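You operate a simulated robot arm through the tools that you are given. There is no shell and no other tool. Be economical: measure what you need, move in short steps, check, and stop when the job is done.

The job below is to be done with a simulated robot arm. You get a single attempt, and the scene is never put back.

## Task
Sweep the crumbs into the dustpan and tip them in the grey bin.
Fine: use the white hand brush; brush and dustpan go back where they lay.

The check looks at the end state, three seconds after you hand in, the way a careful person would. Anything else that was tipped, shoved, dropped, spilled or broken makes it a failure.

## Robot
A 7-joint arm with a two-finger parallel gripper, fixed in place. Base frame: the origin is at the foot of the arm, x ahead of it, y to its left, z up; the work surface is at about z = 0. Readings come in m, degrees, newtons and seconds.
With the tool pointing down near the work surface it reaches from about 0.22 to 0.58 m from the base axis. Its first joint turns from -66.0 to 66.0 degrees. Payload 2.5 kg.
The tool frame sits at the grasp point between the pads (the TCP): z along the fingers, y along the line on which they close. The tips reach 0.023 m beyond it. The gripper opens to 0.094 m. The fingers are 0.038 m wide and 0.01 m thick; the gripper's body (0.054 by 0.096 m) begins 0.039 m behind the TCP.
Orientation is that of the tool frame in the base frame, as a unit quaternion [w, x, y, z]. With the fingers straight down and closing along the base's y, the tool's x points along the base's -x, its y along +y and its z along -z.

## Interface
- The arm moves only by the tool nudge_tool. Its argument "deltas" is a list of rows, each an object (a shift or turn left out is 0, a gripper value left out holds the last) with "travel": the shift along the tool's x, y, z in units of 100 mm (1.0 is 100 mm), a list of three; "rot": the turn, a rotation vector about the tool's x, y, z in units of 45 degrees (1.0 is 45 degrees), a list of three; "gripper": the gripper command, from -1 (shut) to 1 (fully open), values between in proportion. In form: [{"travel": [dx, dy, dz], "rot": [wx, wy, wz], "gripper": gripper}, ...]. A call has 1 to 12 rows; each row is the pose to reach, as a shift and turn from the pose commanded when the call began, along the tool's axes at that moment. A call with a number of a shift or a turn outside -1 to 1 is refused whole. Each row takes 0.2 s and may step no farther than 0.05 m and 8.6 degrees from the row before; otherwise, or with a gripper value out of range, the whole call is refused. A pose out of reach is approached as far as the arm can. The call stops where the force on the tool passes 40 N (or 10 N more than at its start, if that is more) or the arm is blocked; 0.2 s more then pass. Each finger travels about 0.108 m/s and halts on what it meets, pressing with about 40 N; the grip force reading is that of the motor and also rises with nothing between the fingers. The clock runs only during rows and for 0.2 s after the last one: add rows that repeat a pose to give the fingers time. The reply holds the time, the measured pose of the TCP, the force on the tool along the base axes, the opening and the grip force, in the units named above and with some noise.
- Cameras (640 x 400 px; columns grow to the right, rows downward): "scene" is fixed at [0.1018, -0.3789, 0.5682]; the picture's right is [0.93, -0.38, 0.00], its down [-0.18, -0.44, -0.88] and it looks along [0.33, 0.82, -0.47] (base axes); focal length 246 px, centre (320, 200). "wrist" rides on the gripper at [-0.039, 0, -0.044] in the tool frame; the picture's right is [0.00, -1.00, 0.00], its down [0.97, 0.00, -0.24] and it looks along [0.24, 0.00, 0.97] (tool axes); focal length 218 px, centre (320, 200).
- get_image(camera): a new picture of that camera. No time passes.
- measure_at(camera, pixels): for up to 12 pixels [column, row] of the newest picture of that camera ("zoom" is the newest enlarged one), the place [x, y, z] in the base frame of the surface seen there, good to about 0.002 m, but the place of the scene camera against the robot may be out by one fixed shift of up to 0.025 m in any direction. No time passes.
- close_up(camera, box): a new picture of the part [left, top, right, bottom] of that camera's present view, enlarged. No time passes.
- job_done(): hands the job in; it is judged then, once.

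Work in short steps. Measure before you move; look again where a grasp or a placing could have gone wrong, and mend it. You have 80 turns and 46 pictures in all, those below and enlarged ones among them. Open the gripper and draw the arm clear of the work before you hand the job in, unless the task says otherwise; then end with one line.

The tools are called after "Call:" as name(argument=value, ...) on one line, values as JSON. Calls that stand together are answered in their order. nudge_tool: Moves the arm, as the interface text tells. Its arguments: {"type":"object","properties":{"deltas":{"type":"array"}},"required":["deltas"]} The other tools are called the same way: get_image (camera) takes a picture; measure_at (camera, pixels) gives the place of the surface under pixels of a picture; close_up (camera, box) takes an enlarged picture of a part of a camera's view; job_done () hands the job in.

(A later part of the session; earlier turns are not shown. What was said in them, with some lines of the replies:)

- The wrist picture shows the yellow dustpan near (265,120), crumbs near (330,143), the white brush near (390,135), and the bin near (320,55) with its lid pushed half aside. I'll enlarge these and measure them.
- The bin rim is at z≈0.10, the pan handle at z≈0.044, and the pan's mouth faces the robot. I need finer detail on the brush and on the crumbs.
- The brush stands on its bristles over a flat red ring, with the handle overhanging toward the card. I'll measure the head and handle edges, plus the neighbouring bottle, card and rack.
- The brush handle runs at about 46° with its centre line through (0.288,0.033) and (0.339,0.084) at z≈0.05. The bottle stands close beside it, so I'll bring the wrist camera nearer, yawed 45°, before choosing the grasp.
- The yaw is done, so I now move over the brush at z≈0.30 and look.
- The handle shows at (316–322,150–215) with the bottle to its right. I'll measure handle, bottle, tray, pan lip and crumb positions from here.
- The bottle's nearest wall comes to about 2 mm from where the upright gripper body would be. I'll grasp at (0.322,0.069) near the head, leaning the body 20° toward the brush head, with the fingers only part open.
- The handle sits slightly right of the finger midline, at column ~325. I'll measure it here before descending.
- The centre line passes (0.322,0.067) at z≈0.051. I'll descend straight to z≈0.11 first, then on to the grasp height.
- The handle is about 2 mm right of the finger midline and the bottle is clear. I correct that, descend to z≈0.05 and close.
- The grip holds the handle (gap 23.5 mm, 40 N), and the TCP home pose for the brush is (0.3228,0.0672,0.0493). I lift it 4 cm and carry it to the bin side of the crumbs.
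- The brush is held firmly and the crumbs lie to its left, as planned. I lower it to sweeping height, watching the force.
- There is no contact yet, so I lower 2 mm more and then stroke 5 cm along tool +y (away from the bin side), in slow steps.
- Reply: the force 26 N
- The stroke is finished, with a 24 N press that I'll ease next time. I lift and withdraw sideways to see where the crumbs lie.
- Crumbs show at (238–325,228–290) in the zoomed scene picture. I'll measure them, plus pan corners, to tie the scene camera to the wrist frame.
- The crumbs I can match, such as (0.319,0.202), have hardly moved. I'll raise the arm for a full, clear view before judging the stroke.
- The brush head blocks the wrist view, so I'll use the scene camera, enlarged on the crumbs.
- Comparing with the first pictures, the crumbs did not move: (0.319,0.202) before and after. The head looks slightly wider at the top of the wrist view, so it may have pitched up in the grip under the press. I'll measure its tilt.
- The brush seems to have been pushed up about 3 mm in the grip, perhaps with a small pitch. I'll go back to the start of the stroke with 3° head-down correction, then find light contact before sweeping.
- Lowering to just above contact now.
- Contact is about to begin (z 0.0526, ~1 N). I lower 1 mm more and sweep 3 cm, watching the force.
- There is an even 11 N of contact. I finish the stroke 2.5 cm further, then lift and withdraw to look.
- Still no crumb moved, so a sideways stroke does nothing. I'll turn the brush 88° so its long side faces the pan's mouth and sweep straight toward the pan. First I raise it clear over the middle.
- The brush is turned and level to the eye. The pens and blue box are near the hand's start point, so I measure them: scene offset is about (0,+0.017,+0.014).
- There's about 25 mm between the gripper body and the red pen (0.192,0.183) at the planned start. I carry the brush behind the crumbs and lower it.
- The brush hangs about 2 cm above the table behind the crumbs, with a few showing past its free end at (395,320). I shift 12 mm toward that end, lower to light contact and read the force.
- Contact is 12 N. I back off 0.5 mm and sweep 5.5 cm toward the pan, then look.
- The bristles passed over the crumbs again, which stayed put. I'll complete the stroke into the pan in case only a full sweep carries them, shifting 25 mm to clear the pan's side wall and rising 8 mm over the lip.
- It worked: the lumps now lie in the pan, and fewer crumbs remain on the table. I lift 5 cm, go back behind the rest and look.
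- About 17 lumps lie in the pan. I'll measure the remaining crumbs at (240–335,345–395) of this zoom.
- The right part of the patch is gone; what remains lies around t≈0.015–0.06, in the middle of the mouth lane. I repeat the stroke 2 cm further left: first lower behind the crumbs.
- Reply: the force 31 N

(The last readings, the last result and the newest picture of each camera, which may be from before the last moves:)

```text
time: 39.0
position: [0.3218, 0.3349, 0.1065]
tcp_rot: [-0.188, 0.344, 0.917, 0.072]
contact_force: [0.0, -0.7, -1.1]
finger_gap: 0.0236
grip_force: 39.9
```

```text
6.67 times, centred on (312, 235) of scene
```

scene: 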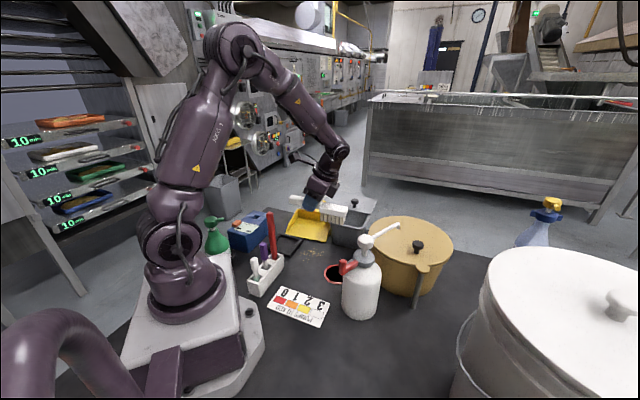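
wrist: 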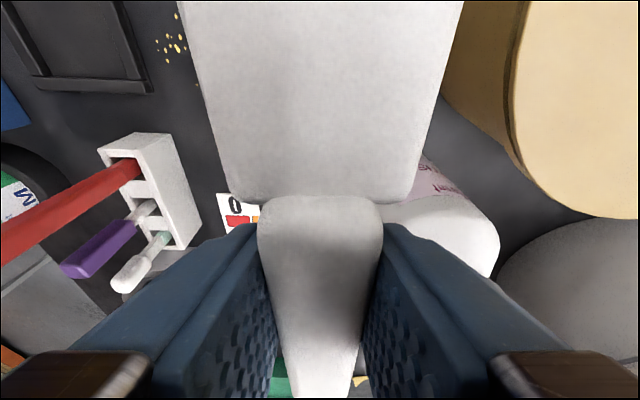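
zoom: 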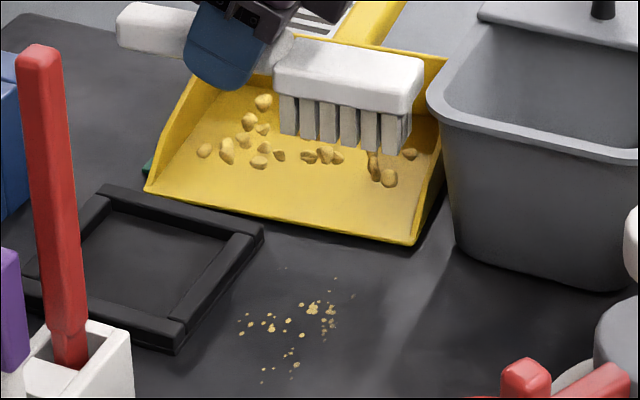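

The second stroke carried nothing visible. The crumbs removed earlier were just those the sideways strokes had also covered, so each spot seems to need several passes. I go back and scrub the rest to and fro.

Call:
nudge_tool(deltas=[{"travel": [0, -0.35, 0]}, {"travel": [0, -0.7, 0]}, {"travel": [0, -1.0, 0]}, {"travel": [0, -1.0, 0]}])

Call:
nudge_tool(deltas=[{"travel": [-0.11, -0.15, 0.26]}, {"travel": [-0.228, -0.3, 0.528]}, {"travel": [-0.228, -0.3, 0.528]}])

Call:
nudge_tool(deltas=[{"travel": [0, 0.15, 0]}, {"travel": [0, 0.3, 0]}, {"travel": [0, 0.45, 0]}, {"travel": [0, 0.6, 0]}, {"travel": [0, 0.45, 0]}, {"travel": [0, 0.3, 0]}, {"travel": [0, 0.15, 0]}, {"travel": [0, 0, 0]}, {"travel": [0, 0.15, 0]}, {"travel": [0, 0.3, 0]}, {"travel": [0, 0.45, 0]}, {"travel": [0, 0.6, 0]}])

Call:
close_up(camera="scene", box=[264, 205, 360, 265])

```text
time: 40.0
position: [0.254, 0.2589, 0.1077]
tcp_rot: [-0.189, 0.343, 0.917, 0.07]
contact_force: [-0.4, -0.1, -1.2]
finger_gap: 0.0234
grip_force: 40.2
```

```text
time: 40.8
position: [0.2333, 0.2378, 0.0487]
tcp_rot: [-0.189, 0.344, 0.917, 0.071]
contact_force: [-0.7, -1.8, 3.9]
finger_gap: 0.0238
grip_force: 40.2
```

```text
time: 43.4
position: [0.2747, 0.2851, 0.0486]
tcp_rot: [-0.19, 0.344, 0.917, 0.071]
contact_force: [-5.1, -4.0, 20.6]
finger_gap: 0.0236
grip_force: 40.3
```

```text
6.67 times, centred on (312, 235) of scene
```

zoom: 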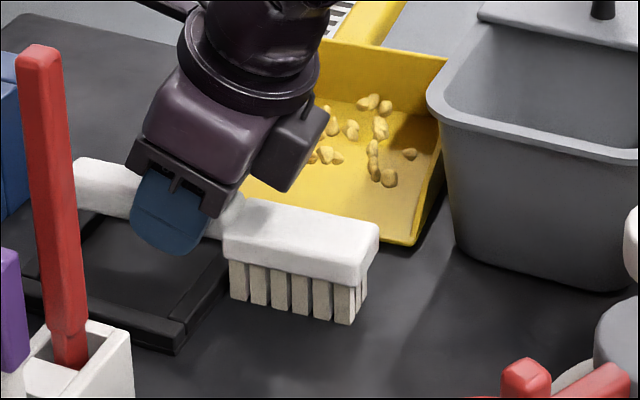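

The crumbs behind the brush are gone from the table. I carry the stroke on into the pan and lift away to inspect.

Call:
nudge_tool(deltas=[{"travel": [0, 0.08, 0]}, {"travel": [0, 0.17, 0]}, {"travel": [0.032, 0.25, -0.074]}, {"travel": [0.032, 0.34, -0.074]}, {"travel": [0.032, 0.44, -0.074]}, {"travel": [0.032, 0.54, -0.074]}, {"travel": [0.032, 0.64, -0.074]}, {"travel": [0.032, 0.72, -0.074]}, {"travel": [0.13, 0.72, -0.31]}, {"travel": [0.23, 0.72, -0.54]}])

Call:
close_up(camera="scene", box=[264, 205, 360, 265])

```text
time: 45.6
position: [0.3223, 0.3374, 0.1054]
tcp_rot: [-0.189, 0.344, 0.917, 0.071]
contact_force: [0.0, -0.4, -0.9]
finger_gap: 0.0233
grip_force: 40.5
```

```text
6.67 times, centred on (312, 235) of scene
```

zoom: 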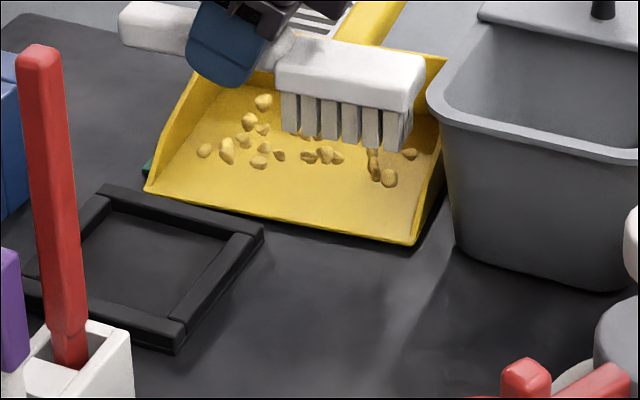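

The table looks clean and the lumps are in the pan. Now the brush goes back: up, over to the middle, and turned back 88°.

Call:
nudge_tool(deltas=[{"travel": [0.12, 0, -0.276]}, {"travel": [0.238, 0, -0.552]}, {"travel": [0.357, 0, -0.827]}, {"travel": [0.18, -0.28, -0.91]}, {"travel": [-0.003, -0.56, -0.995]}, {"travel": [-0.003, -0.56, -0.995]}])

Call:
nudge_tool(deltas=[{"travel": [-0.13, -0.24, -0.16]}, {"travel": [-0.26, -0.49, -0.33]}, {"travel": [-0.4, -0.735, -0.5]}, {"travel": [-0.4, -0.735, -0.5]}])

Call:
nudge_tool(deltas=[{"rot": [0.064, 0, -0.15]}, {"rot": [0.127, 0, -0.3]}, {"rot": [0.191, 0, -0.45]}, {"rot": [0.255, 0, -0.6]}, {"rot": [0.318, 0, -0.75]}, {"rot": [0.382, 0, -0.9]}, {"rot": [0.382, 0, -0.9]}])

Call:
nudge_tool(deltas=[{"rot": [0.064, 0, -0.15]}, {"rot": [0.127, 0, -0.3]}, {"rot": [0.191, 0, -0.45]}, {"rot": [0.255, 0, -0.6]}, {"rot": [0.318, 0, -0.75]}, {"rot": [0.382, 0, -0.9]}, {"rot": [0.382, 0, -0.9]}])

Call:
close_up(camera="scene", box=[260, 170, 388, 250])

```text
time: 47.0
position: [0.3143, 0.2693, 0.2]
tcp_rot: [-0.188, 0.344, 0.917, 0.072]
contact_force: [-0.3, 0.3, -1.7]
finger_gap: 0.0232
grip_force: 40.2
```

```text
time: 48.0
position: [0.3091, 0.1771, 0.229]
tcp_rot: [-0.189, 0.343, 0.917, 0.071]
contact_force: [0.8, -0.9, -1.3]
finger_gap: 0.0235
grip_force: 39.9
```

```text
time: 49.6
position: [0.3093, 0.1767, 0.2291]
tcp_rot: [-0.201, -0.026, 0.979, -0.003]
contact_force: [1.3, -0.7, -2.0]
finger_gap: 0.0236
grip_force: 40.3
```

```text
time: 51.2
position: [0.3089, 0.1766, 0.2286]
tcp_rot: [-0.185, -0.392, 0.898, -0.077]
contact_force: [0.2, -0.6, -1.6]
finger_gap: 0.0236
grip_force: 40.3
```

```text
5.00 times, centred on (324, 210) of scene
```

zoom: 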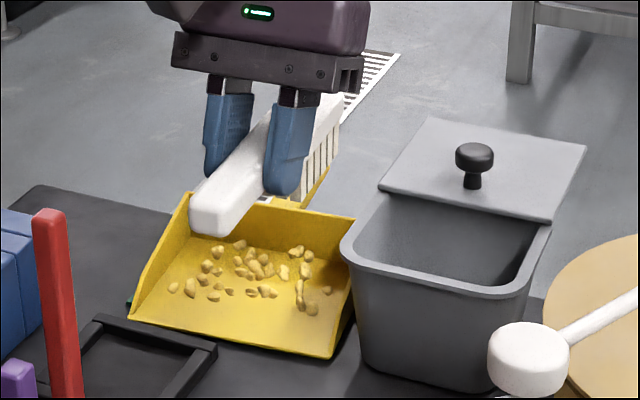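

The brush is back at its original yaw. I move it over its ring and check the alignment from the wrist.

Call:
nudge_tool(deltas=[{"travel": [0.1, -0.28, 0.25]}, {"travel": [0.2, -0.56, 0.5]}, {"travel": [0.356, -0.848, 0.966]}, {"travel": [0.356, -0.848, 0.966]}])

Call:
get_image(camera="wrist")

Call:
measure_at(camera="wrist", pixels=[[320, 5], [320, 60], [320, 120], [320, 180], [320, 230], [320, 260], [320, 320], [230, 190], [410, 190], [215, 100], [425, 100]])

```text
refused: row 3 steps farther than a row can; nothing moved
```

```text
8 pictures are left
```

wrist: 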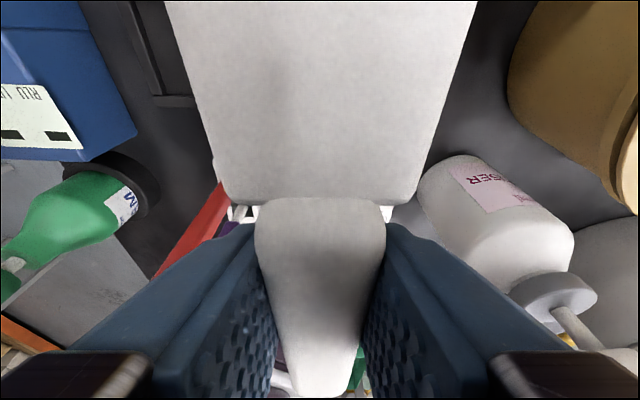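

```text
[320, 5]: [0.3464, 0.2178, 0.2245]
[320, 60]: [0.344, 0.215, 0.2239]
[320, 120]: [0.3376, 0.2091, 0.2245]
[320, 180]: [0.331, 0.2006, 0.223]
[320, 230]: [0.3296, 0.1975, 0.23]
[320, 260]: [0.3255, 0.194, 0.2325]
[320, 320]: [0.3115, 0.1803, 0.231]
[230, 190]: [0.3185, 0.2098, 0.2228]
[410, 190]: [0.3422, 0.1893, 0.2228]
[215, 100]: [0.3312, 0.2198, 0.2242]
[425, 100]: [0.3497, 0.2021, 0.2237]
```

That row was too long a step; nothing moved. The brush sits in the grip as when grasped, about 3 mm higher, so I repeat the move in smaller rows.

Call:
nudge_tool(deltas=[{"travel": [0.07, -0.21, 0.2]}, {"travel": [0.14, -0.42, 0.4]}, {"travel": [0.21, -0.63, 0.6]}, {"travel": [0.29, -0.848, 0.79]}, {"travel": [0.356, -0.848, 0.966]}, {"travel": [0.356, -0.848, 0.966]}])

```text
time: 52.6
position: [0.3231, 0.0667, 0.1539]
tcp_rot: [-0.184, -0.39, 0.899, -0.076]
contact_force: [0.5, -0.8, -0.4]
finger_gap: 0.0235
grip_force: 39.9
```

Over the home spot now; lowering to z≈0.056 and then feeling for contact.

Call:
nudge_tool(deltas=[{"travel": [-0.13, 0, 0.3]}, {"travel": [-0.26, 0, 0.6]}, {"travel": [-0.383, 0, 0.902]}, {"travel": [-0.383, 0, 0.902]}])

Call:
nudge_tool(deltas=[{"travel": [-0.012, 0, 0.028]}, {"travel": [-0.02, 0, 0.046]}, {"travel": [-0.02, 0, 0.046]}])

Call:
nudge_tool(deltas=[{"travel": [-0.006, 0, 0.014]}, {"travel": [-0.006, 0, 0.014]}])

```text
time: 53.6
position: [0.3234, 0.0696, 0.0539]
tcp_rot: [-0.184, -0.39, 0.899, -0.077]
contact_force: [0.1, -0.2, -1.8]
finger_gap: 0.0236
grip_force: 40.5
```

```text
time: 54.4
position: [0.3218, 0.0691, 0.0484]
tcp_rot: [-0.184, -0.391, 0.898, -0.077]
contact_force: [0.1, 0.1, -1.0]
finger_gap: 0.0233
grip_force: 40.3
```

```text
time: 55.0
position: [0.322, 0.0692, 0.0478]
tcp_rot: [-0.183, -0.39, 0.899, -0.077]
contact_force: [-4.1, -0.4, 13.5]
finger_gap: 0.0233
grip_force: 39.9
```

Contact at 13 N: the bristles are on the table at the home spot. I ease up 1 mm and open part way.

Call:
nudge_tool(deltas=[{"travel": [0.004, 0, -0.009]}, {"travel": [0.004, 0, -0.009], "gripper": -0.4}, {"travel": [0.004, 0, -0.009], "gripper": -0.15}, {"travel": [0.004, 0, -0.009], "gripper": -0.15}])

Call:
nudge_tool(deltas=[{"travel": [0.12, 0, -0.276]}, {"travel": [0.25, 0, -0.59]}, {"travel": [0.4, 0, -0.94]}, {"travel": [0.4, 0, -0.94]}])

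Call:
get_image(camera="wrist")

Call:
measure_at(camera="wrist", pixels=[[320, 30], [320, 80], [320, 110], [320, 150], [320, 190]])

```text
time: 56.0
position: [0.3231, 0.0696, 0.0503]
tcp_rot: [-0.185, -0.39, 0.899, -0.077]
contact_force: [0.0, 0.5, -1.2]
finger_gap: 0.04
grip_force: 0.1
```

```text
time: 57.0
position: [0.3219, 0.0679, 0.152]
tcp_rot: [-0.184, -0.39, 0.899, -0.076]
contact_force: [0.2, 0.1, -0.2]
finger_gap: 0.0398
grip_force: 0.0
```

```text
7 pictures are left
```

wrist: 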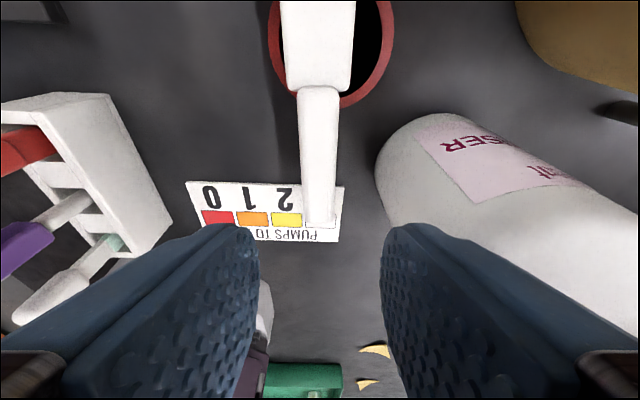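

```text
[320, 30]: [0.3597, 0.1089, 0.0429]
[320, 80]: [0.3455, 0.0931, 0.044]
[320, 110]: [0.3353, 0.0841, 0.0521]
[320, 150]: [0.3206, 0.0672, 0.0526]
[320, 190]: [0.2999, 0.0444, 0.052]
```

The brush stands home over its ring, upright. Next, the pan: I rise, swing toward its handle and tilt the tool to lean outward for reach.

Call:
nudge_tool(deltas=[{"travel": [-0.1, 0.06, -0.25], "gripper": 0.3}, {"travel": [-0.2, 0.12, -0.5], "rot": [0, -0.15, 0], "gripper": 0.3}, {"travel": [-0.3, 0.18, -0.6], "rot": [0, -0.32, 0], "gripper": 0.3}, {"travel": [-0.4, 0.25, -0.7], "rot": [0, -0.49, 0], "gripper": 0.3}, {"travel": [-0.53, 0.327, -0.769], "rot": [0, -0.66, 0], "gripper": 0.3}, {"travel": [-0.53, 0.327, -0.769], "rot": [0, -0.83, 0], "gripper": 0.3}, {"travel": [-0.53, 0.327, -0.769], "rot": [0, -1.0, 0], "gripper": 0.3}, {"travel": [-0.53, 0.327, -0.769], "rot": [0, -1.0, 0], "gripper": 0.3}])

```text
time: 58.8
position: [0.3531, 0.1453, 0.2028]
tcp_rot: [0.175, -0.39, 0.901, 0.078]
contact_force: [0.4, 0.9, 0.5]
finger_gap: 0.0611
grip_force: 0.0
```

Heading toward the pan handle at z≈0.20 in three equal hops.

Call:
nudge_tool(deltas=[{"travel": [-0.25, 0.149, 0.103]}, {"travel": [-0.5, 0.298, 0.207]}, {"travel": [-0.758, 0.447, 0.31]}])

Call:
nudge_tool(deltas=[{"travel": [-0.25, 0.149, 0.103]}, {"travel": [-0.5, 0.298, 0.207]}, {"travel": [-0.758, 0.447, 0.31]}])

Call:
nudge_tool(deltas=[{"travel": [-0.25, 0.149, 0.103]}, {"travel": [-0.5, 0.298, 0.207]}, {"travel": [-0.758, 0.447, 0.31], "rot": [0, 0, -0.03]}, {"travel": [-0.758, 0.447, 0.31], "rot": [0, 0, -0.03]}])

Call:
get_image(camera="wrist")

```text
time: 59.6
position: [0.3793, 0.2383, 0.2023]
tcp_rot: [0.174, -0.39, 0.901, 0.079]
contact_force: [0.5, 0.7, 0.1]
finger_gap: 0.061
grip_force: 0.1
```

```text
time: 60.4
position: [0.4015, 0.3279, 0.2022]
tcp_rot: [0.173, -0.389, 0.901, 0.079]
contact_force: [0.9, -0.7, 0.7]
finger_gap: 0.061
grip_force: 0.0
```

```text
time: 61.4
position: [0.4226, 0.4197, 0.2022]
tcp_rot: [0.175, -0.401, 0.896, 0.077]
contact_force: [-0.3, -0.3, 0.1]
finger_gap: 0.0612
grip_force: 0.0
```

```text
6 pictures are left
```

wrist: 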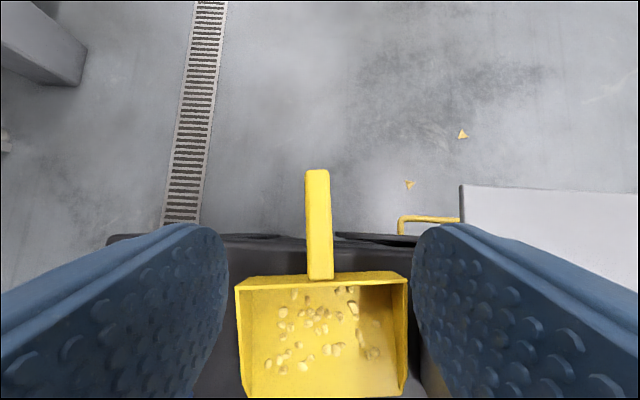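

The handle lies at columns 306–333, rows 170–278, nearly in line with the fingers. Measuring it.

Call:
measure_at(camera="wrist", pixels=[[309, 265], [330, 265], [308, 220], [328, 220], [307, 180], [326, 180], [318, 172], [320, 272], [320, 279], [300, 278], [240, 285], [405, 275]])

```text
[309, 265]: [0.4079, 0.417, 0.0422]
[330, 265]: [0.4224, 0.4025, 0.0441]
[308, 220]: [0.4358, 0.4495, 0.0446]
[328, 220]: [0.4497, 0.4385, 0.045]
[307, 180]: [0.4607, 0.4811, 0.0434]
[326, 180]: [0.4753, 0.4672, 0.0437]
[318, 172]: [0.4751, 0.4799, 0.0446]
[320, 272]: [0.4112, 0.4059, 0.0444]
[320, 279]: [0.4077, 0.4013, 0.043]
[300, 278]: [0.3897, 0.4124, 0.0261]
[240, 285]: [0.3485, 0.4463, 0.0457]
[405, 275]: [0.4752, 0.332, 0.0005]
```

The handle's centre line runs at 50.6° through (0.4257,0.4226), z top 0.044. I correct yaw by 2.4° and descend to 0.11, then to grip height at z≈0.04.

Call:
nudge_tool(deltas=[{"travel": [0.1, 0, 0.28], "rot": [0, 0, -0.053]}, {"travel": [0.2, 0, 0.57], "rot": [0, 0, -0.053]}, {"travel": [0.298, 0, 0.85], "rot": [0, 0, -0.053]}, {"travel": [0.298, 0, 0.85], "rot": [0, 0, -0.053]}])

Call:
nudge_tool(deltas=[{"travel": [0.09, 0, 0.222]}, {"travel": [0.18, 0, 0.444]}, {"travel": [0.27, 0, 0.667]}, {"travel": [0.27, 0, 0.667]}])

```text
time: 62.4
position: [0.4252, 0.4216, 0.1129]
tcp_rot: [0.176, -0.419, 0.888, 0.072]
contact_force: [-0.8, 1.1, 0.8]
finger_gap: 0.0608
grip_force: 0.0
```

```text
time: 63.4
position: [0.4252, 0.4199, 0.0402]
tcp_rot: [0.177, -0.42, 0.887, 0.072]
contact_force: [-0.2, 0.4, -0.2]
finger_gap: 0.0609
grip_force: 0.0
```

Reached (0.4252,0.4199,0.0402) without contact. Closing on the handle and checking.

Call:
nudge_tool(deltas=[{"gripper": 0}, {"gripper": -0.3}, {"gripper": -0.6}, {"gripper": -1}, {"gripper": -1}, {"gripper": -1}])

Call:
get_image(camera="wrist")

```text
time: 64.8
position: [0.4249, 0.4214, 0.0413]
tcp_rot: [0.177, -0.419, 0.888, 0.074]
contact_force: [-0.3, -0.4, 3.2]
finger_gap: 0.0257
grip_force: 39.7
```

```text
5 pictures are left
```

wrist: 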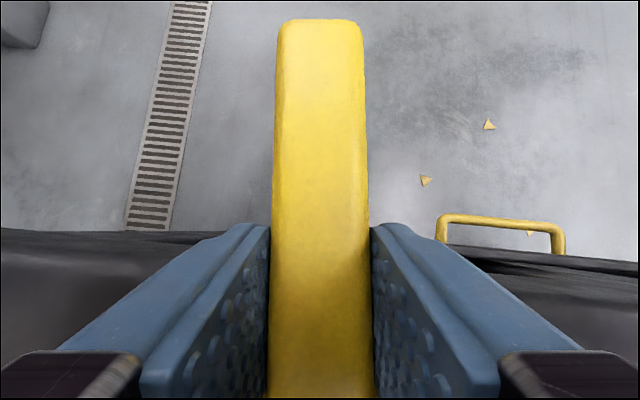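

The handle is gripped (gap 25.7 mm, 40 N). I lift 9 cm with the mouth tipped up about 9° so nothing slides out, then check.

Call:
nudge_tool(deltas=[{"travel": [-0.04, 0, -0.1], "rot": [0, 0.06, 0]}, {"travel": [-0.1, 0, -0.25], "rot": [0, 0.13, 0]}, {"travel": [-0.17, 0, -0.42], "rot": [0, 0.2, 0]}, {"travel": [-0.25, 0, -0.62], "rot": [0, 0.2, 0]}, {"travel": [-0.338, 0, -0.834], "rot": [0, 0.2, 0]}, {"travel": [-0.338, 0, -0.834], "rot": [0, 0.2, 0]}])

Call:
close_up(camera="scene", box=[250, 150, 410, 250])

```text
time: 66.2
position: [0.4263, 0.4213, 0.1306]
tcp_rot: [0.107, -0.424, 0.899, 0.039]
contact_force: [-0.3, 0.0, -2.2]
finger_gap: 0.0256
grip_force: 39.6
```

```text
4.00 times, centred on (330, 200) of scene
```

zoom: 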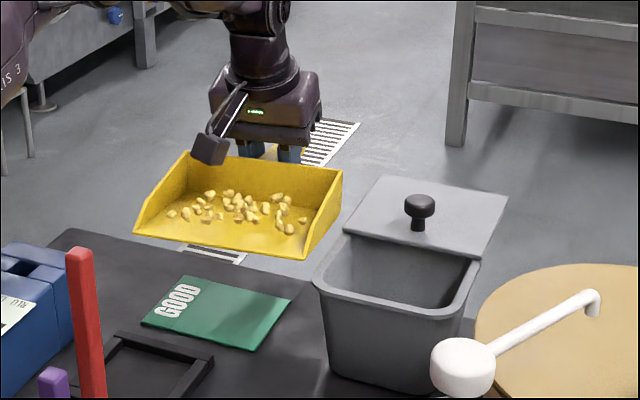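

The pan is held well with all lumps aboard, and it had lain on a green "GOOD" card. I rise straight up 8 cm, then bring it toward the bin at z≈0.26.

Call:
nudge_tool(deltas=[{"travel": [-0.06, 0, -0.26]}, {"travel": [-0.12, 0, -0.52]}, {"travel": [-0.18, -0.017, -0.78]}])

Call:
nudge_tool(deltas=[{"travel": [0.12, -0.17, -0.15]}, {"travel": [0.24, -0.34, -0.3]}, {"travel": [0.36, -0.52, -0.46]}, {"travel": [0.479, -0.691, -0.611]}, {"travel": [0.479, -0.691, -0.611]}])

```text
time: 67.0
position: [0.4262, 0.4225, 0.2114]
tcp_rot: [0.107, -0.424, 0.899, 0.04]
contact_force: [1.1, 0.5, -1.5]
finger_gap: 0.0257
grip_force: 40.0
```

```text
time: 68.2
position: [0.4399, 0.3318, 0.2606]
tcp_rot: [0.106, -0.424, 0.899, 0.041]
contact_force: [1.3, -0.2, -1.3]
finger_gap: 0.0256
grip_force: 40.8
```

Next I bring the pan mouth over the bin's opening while still tipped up: TCP target (0.526,0.354,0.25). Tilting only there keeps lumps from falling in front of the bin.

Call:
nudge_tool(deltas=[{"travel": [-0.17, -0.13, 0.07]}, {"travel": [-0.34, -0.26, 0.135]}, {"travel": [-0.51, -0.39, 0.2]}, {"travel": [-0.675, -0.523, 0.27], "rot": [0, -0.05, 0]}, {"travel": [-0.675, -0.523, 0.27], "rot": [0, -0.1, 0]}, {"travel": [-0.675, -0.523, 0.27], "rot": [0, -0.1, 0]}])

```text
time: 69.6
position: [0.5258, 0.3519, 0.2514]
tcp_rot: [0.142, -0.422, 0.894, 0.057]
contact_force: [0.2, 0.1, -1.4]
finger_gap: 0.0256
grip_force: 39.5
```

Reached (0.526,0.352,0.251). Now the first tilt: 38° about an axis that lowers the mouth with its bin-right corner lowest, moving the TCP so that corner stays over the opening.

Call:
nudge_tool(deltas=[{"travel": [0.029, -0.032, -0.037], "rot": [-0.055, -0.1585, 0.0204]}, {"travel": [0.058, -0.064, -0.074], "rot": [-0.11, -0.317, 0.0407]}, {"travel": [0.086, -0.097, -0.111], "rot": [-0.165, -0.4756, 0.0611]}, {"travel": [0.115, -0.129, -0.148], "rot": [-0.22, -0.634, 0.0814]}, {"travel": [0.144, -0.161, -0.185], "rot": [-0.275, -0.7926, 0.1018]}])

Call:
close_up(camera="scene", box=[270, 130, 430, 230])

```text
time: 70.8
position: [0.5242, 0.3282, 0.264]
tcp_rot: [0.361, -0.362, 0.812, 0.283]
contact_force: [-0.1, 0.2, -1.0]
finger_gap: 0.0259
grip_force: 39.9
```

```text
4.00 times, centred on (350, 180) of scene
```

zoom: 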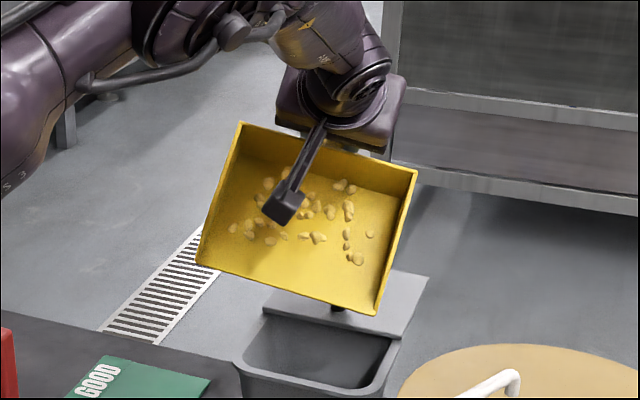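

The lumps still cling at about 34° of tilt. I'll measure where the mouth edge and bin opening are in this view to check alignment.

Call:
measure_at(camera="zoom", pixels=[[370, 308], [285, 287], [202, 262], [242, 358], [365, 385], [397, 345], [266, 310], [352, 258], [300, 232]])

```text
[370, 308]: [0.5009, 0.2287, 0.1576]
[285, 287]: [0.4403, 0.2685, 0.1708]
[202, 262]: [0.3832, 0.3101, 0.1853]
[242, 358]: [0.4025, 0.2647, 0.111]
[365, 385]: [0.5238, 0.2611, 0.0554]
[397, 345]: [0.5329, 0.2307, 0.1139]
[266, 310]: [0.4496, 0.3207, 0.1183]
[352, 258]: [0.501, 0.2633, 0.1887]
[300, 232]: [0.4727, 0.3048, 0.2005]
```

Corrected for the camera offset, the corner hangs at about (0.501,0.212,0.144), over the opening as planned. I continue to 60° tilt with more roll, so the lumps run to that corner and drop in.

Call:
nudge_tool(deltas=[{"travel": [-0.004, -0.086, -0.132], "rot": [-0.105, -0.1012, 0.0668]}, {"travel": [-0.008, -0.172, -0.264], "rot": [-0.21, -0.2024, 0.1336]}, {"travel": [-0.012, -0.257, -0.395], "rot": [-0.315, -0.3035, 0.2003]}, {"travel": [-0.016, -0.343, -0.527], "rot": [-0.4198, -0.4047, 0.2671]}, {"travel": [-0.016, -0.343, -0.527], "rot": [-0.4198, -0.4047, 0.2671]}, {"travel": [-0.016, -0.343, -0.527], "rot": [-0.4198, -0.4047, 0.2671]}, {"travel": [-0.016, -0.343, -0.527], "rot": [-0.4198, -0.4047, 0.2671]}, {"travel": [-0.016, -0.343, -0.527], "rot": [-0.4198, -0.4047, 0.2671]}])

Call:
close_up(camera="scene", box=[270, 130, 430, 230])

```text
time: 72.6
position: [0.5342, 0.2722, 0.2884]
tcp_rot: [0.389, -0.28, 0.722, 0.5]
contact_force: [-0.5, 0.0, -1.2]
finger_gap: 0.0254
grip_force: 40.1
```

```text
4.00 times, centred on (350, 180) of scene
```

zoom: 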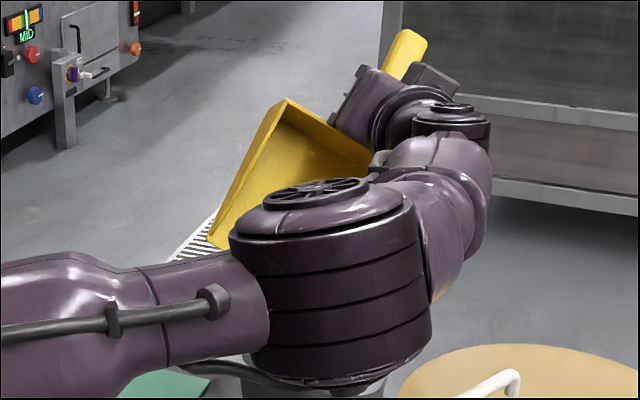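

The view is blocked, but the visible part of the pan is empty. I hold and give a small 4° rock so any clinging lump falls.

Call:
nudge_tool(deltas=[{"rot": [0, -0.09, 0]}, {"rot": [0, 0, 0]}, {"rot": [0, -0.09, 0]}, {"rot": [0, 0, 0]}, {"rot": [0, -0.09, 0]}, {"rot": [0, -0.09, 0]}, {"rot": [0, 0, 0]}, {"rot": [0, 0, 0]}])

```text
time: 74.4
position: [0.5331, 0.2701, 0.2886]
tcp_rot: [0.388, -0.28, 0.722, 0.5]
contact_force: [-0.1, -0.1, -1.1]
finger_gap: 0.0253
grip_force: 39.7
```

Tilting back along the same path to the earlier pose, and then a look at the pan.

Call:
nudge_tool(deltas=[{"travel": [0.061, 0.033, 0.142], "rot": [0.105, 0.1012, -0.0668]}, {"travel": [0.122, 0.066, 0.283], "rot": [0.21, 0.2024, -0.1336]}, {"travel": [0.183, 0.099, 0.425], "rot": [0.315, 0.3035, -0.2003]}, {"travel": [0.244, 0.132, 0.566], "rot": [0.4198, 0.4047, -0.2671]}, {"travel": [0.244, 0.132, 0.566], "rot": [0.4198, 0.4047, -0.2671]}])

Call:
close_up(camera="scene", box=[260, 150, 420, 250])

```text
time: 75.6
position: [0.5252, 0.3286, 0.2629]
tcp_rot: [0.36, -0.362, 0.812, 0.282]
contact_force: [-0.2, -0.1, -1.6]
finger_gap: 0.0253
grip_force: 40.6
```

```text
4.00 times, centred on (340, 200) of scene
```

zoom: 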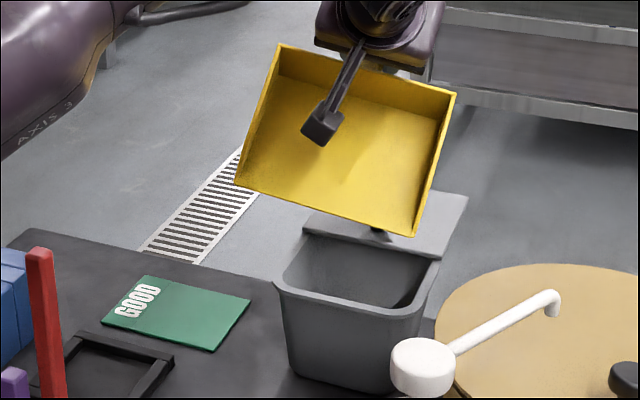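

The pan is empty and nothing is spilled around the bin. I level the pan back by reversing the first tilt.

Call:
nudge_tool(deltas=[{"travel": [0.002, 0.024, 0.052], "rot": [0.055, 0.1585, -0.0204]}, {"travel": [0.005, 0.047, 0.104], "rot": [0.11, 0.317, -0.0407]}, {"travel": [0.007, 0.071, 0.155], "rot": [0.165, 0.4756, -0.0611]}, {"travel": [0.01, 0.094, 0.207], "rot": [0.22, 0.634, -0.0814]}, {"travel": [0.012, 0.118, 0.259], "rot": [0.275, 0.7926, -0.1018]}, {"travel": [0.012, 0.118, 0.259], "rot": [0.275, 0.7926, -0.1018]}])

```text
time: 77.0
position: [0.5265, 0.3529, 0.2498]
tcp_rot: [0.141, -0.422, 0.894, 0.055]
contact_force: [-0.4, 0.4, -1.0]
finger_gap: 0.0255
grip_force: 40.9
```

Back at the hover pose. I carry the empty pan back over its place in two hops, levelling it to the grasp orientation.

Call:
nudge_tool(deltas=[{"travel": [0.027, 0.3, -0.015]}, {"travel": [0.055, 0.606, -0.03]}])

Call:
nudge_tool(deltas=[{"travel": [0.027, 0.3, -0.015], "rot": [0, -0.05, 0]}, {"travel": [0.055, 0.606, -0.03], "rot": [0, -0.1, 0]}, {"travel": [0.055, 0.606, -0.03], "rot": [0, -0.1, 0]}])

```text
time: 77.6
position: [0.4736, 0.3858, 0.2503]
tcp_rot: [0.141, -0.422, 0.894, 0.057]
contact_force: [0.1, -0.7, -1.1]
finger_gap: 0.0252
grip_force: 39.8
```

```text
time: 78.4
position: [0.4243, 0.4215, 0.2495]
tcp_rot: [0.177, -0.418, 0.888, 0.072]
contact_force: [-0.3, -0.8, -1.7]
finger_gap: 0.0253
grip_force: 40.4
```

Over the place at the same orientation as at the grasp; descending in stages.

Call:
nudge_tool(deltas=[{"travel": [0.12, 0, 0.31]}, {"travel": [0.25, 0, 0.62]}, {"travel": [0.375, 0, 0.927]}, {"travel": [0.375, 0, 0.927]}])

Call:
nudge_tool(deltas=[{"travel": [0.12, 0, 0.3]}, {"travel": [0.24, 0, 0.593]}, {"travel": [0.33, 0, 0.816]}, {"travel": [0.33, 0, 0.816]}])

```text
time: 79.4
position: [0.4262, 0.419, 0.1507]
tcp_rot: [0.177, -0.42, 0.887, 0.072]
contact_force: [-0.2, -0.2, -1.6]
finger_gap: 0.0253
grip_force: 40.0
```

```text
time: 80.4
position: [0.4282, 0.4186, 0.062]
tcp_rot: [0.177, -0.419, 0.888, 0.072]
contact_force: [0.4, 0.5, -2.8]
finger_gap: 0.0254
grip_force: 40.3
```

The reading is about 2–3 mm off along tool y, so I correct that while lowering to z≈0.044, then creep to contact.

Call:
nudge_tool(deltas=[{"travel": [0.03, 0.02, 0.08]}, {"travel": [0.067, 0.02, 0.167]}, {"travel": [0.067, 0.02, 0.167]}])

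Call:
nudge_tool(deltas=[{"travel": [0.007, 0, 0.018]}, {"travel": [0.007, 0, 0.018]}])

Call:
nudge_tool(deltas=[{"travel": [0.004, 0, 0.011]}, {"travel": [0.004, 0, 0.011]}])

```text
time: 81.2
position: [0.4246, 0.4199, 0.044]
tcp_rot: [0.176, -0.42, 0.887, 0.073]
contact_force: [-0.9, 0.0, 1.3]
finger_gap: 0.0257
grip_force: 40.1
```

```text
time: 81.8
position: [0.4261, 0.42, 0.0434]
tcp_rot: [0.177, -0.419, 0.888, 0.073]
contact_force: [-0.3, -1.4, 5.6]
finger_gap: 0.0254
grip_force: 39.8
```

```text
time: 82.4
position: [0.4278, 0.4193, 0.0417]
tcp_rot: [0.177, -0.419, 0.888, 0.073]
contact_force: [-0.5, -5.2, 17.1]
finger_gap: 0.0257
grip_force: 40.0
```

The pan is down: 17 N at z 0.0417, the grasp height. I open and rise straight away.

Call:
nudge_tool(deltas=[{"gripper": -0.3}, {"gripper": 0.1}, {"gripper": 0.3}, {"gripper": 0.3}])

Call:
nudge_tool(deltas=[{"travel": [-0.12, 0, -0.3]}, {"travel": [-0.25, 0, -0.62]}, {"travel": [-0.375, 0, -0.927]}])

Call:
nudge_tool(deltas=[{"travel": [-0.12, 0, -0.3]}, {"travel": [-0.25, 0, -0.62]}, {"travel": [-0.375, 0, -0.927]}, {"travel": [-0.375, 0, -0.927]}])

Call:
nudge_tool(deltas=[{"travel": [0.1, 0, -0.3]}, {"travel": [0.3, 0, -0.5]}, {"travel": [0.6, 0, -0.7]}, {"travel": [0.9, 0, -0.8]}])

Call:
close_up(camera="scene", box=[220, 170, 420, 295])

```text
time: 83.4
position: [0.4265, 0.4195, 0.0401]
tcp_rot: [0.176, -0.419, 0.888, 0.073]
contact_force: [0.3, 0.1, -0.1]
finger_gap: 0.0611
grip_force: 0.1
```

```text
time: 84.2
position: [0.4252, 0.4212, 0.1391]
tcp_rot: [0.177, -0.419, 0.888, 0.073]
contact_force: [0.0, 0.2, 0.3]
finger_gap: 0.061
grip_force: 0.1
```

```text
time: 85.2
position: [0.4225, 0.4214, 0.2409]
tcp_rot: [0.177, -0.419, 0.888, 0.073]
contact_force: [-0.3, 0.0, -0.1]
finger_gap: 0.0609
grip_force: 0.1
```

```text
time: 86.2
position: [0.3489, 0.3345, 0.2811]
tcp_rot: [0.176, -0.419, 0.888, 0.073]
contact_force: [-0.4, 0.2, 0.0]
finger_gap: 0.0607
grip_force: 0.0
```

```text
3.20 times, centred on (320, 232) of scene
```

zoom: 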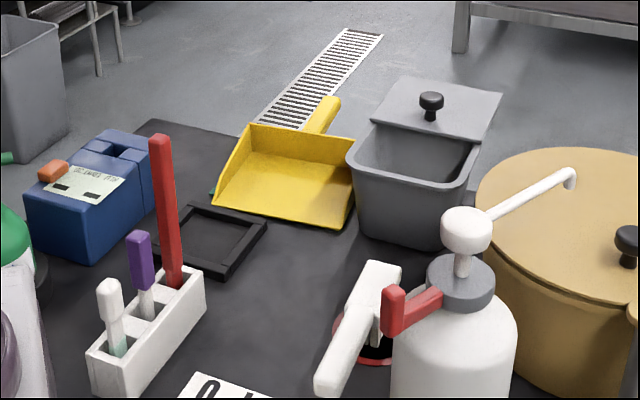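

Table clear, pan empty, brush on its ring. One free measurement to confirm the pan lies where it was: right corner expected near (0.383,0.270) in the scene camera's coordinates.

Call:
measure_at(camera="zoom", pixels=[[341, 226], [217, 201], [335, 100], [252, 126], [352, 140]])

```text
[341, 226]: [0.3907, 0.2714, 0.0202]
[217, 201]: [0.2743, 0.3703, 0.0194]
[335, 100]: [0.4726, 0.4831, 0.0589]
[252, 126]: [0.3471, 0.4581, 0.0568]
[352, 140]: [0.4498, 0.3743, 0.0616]
```

Pan corners agree with the original ones to within about 5 mm, the gripper is open and the arm is clear. I hand in.

Call:
job_done()

```text
The job is handed in.
```

I swept the crumbs into the dustpan and tipped them over the grey bin. The pan came back empty with nothing spilled around the bin, though the arm blocked my view as they fell. Brush and dustpan are back where they lay (pan within about 5 mm, brush about 2 mm), and nothing else was disturbed that I could see.
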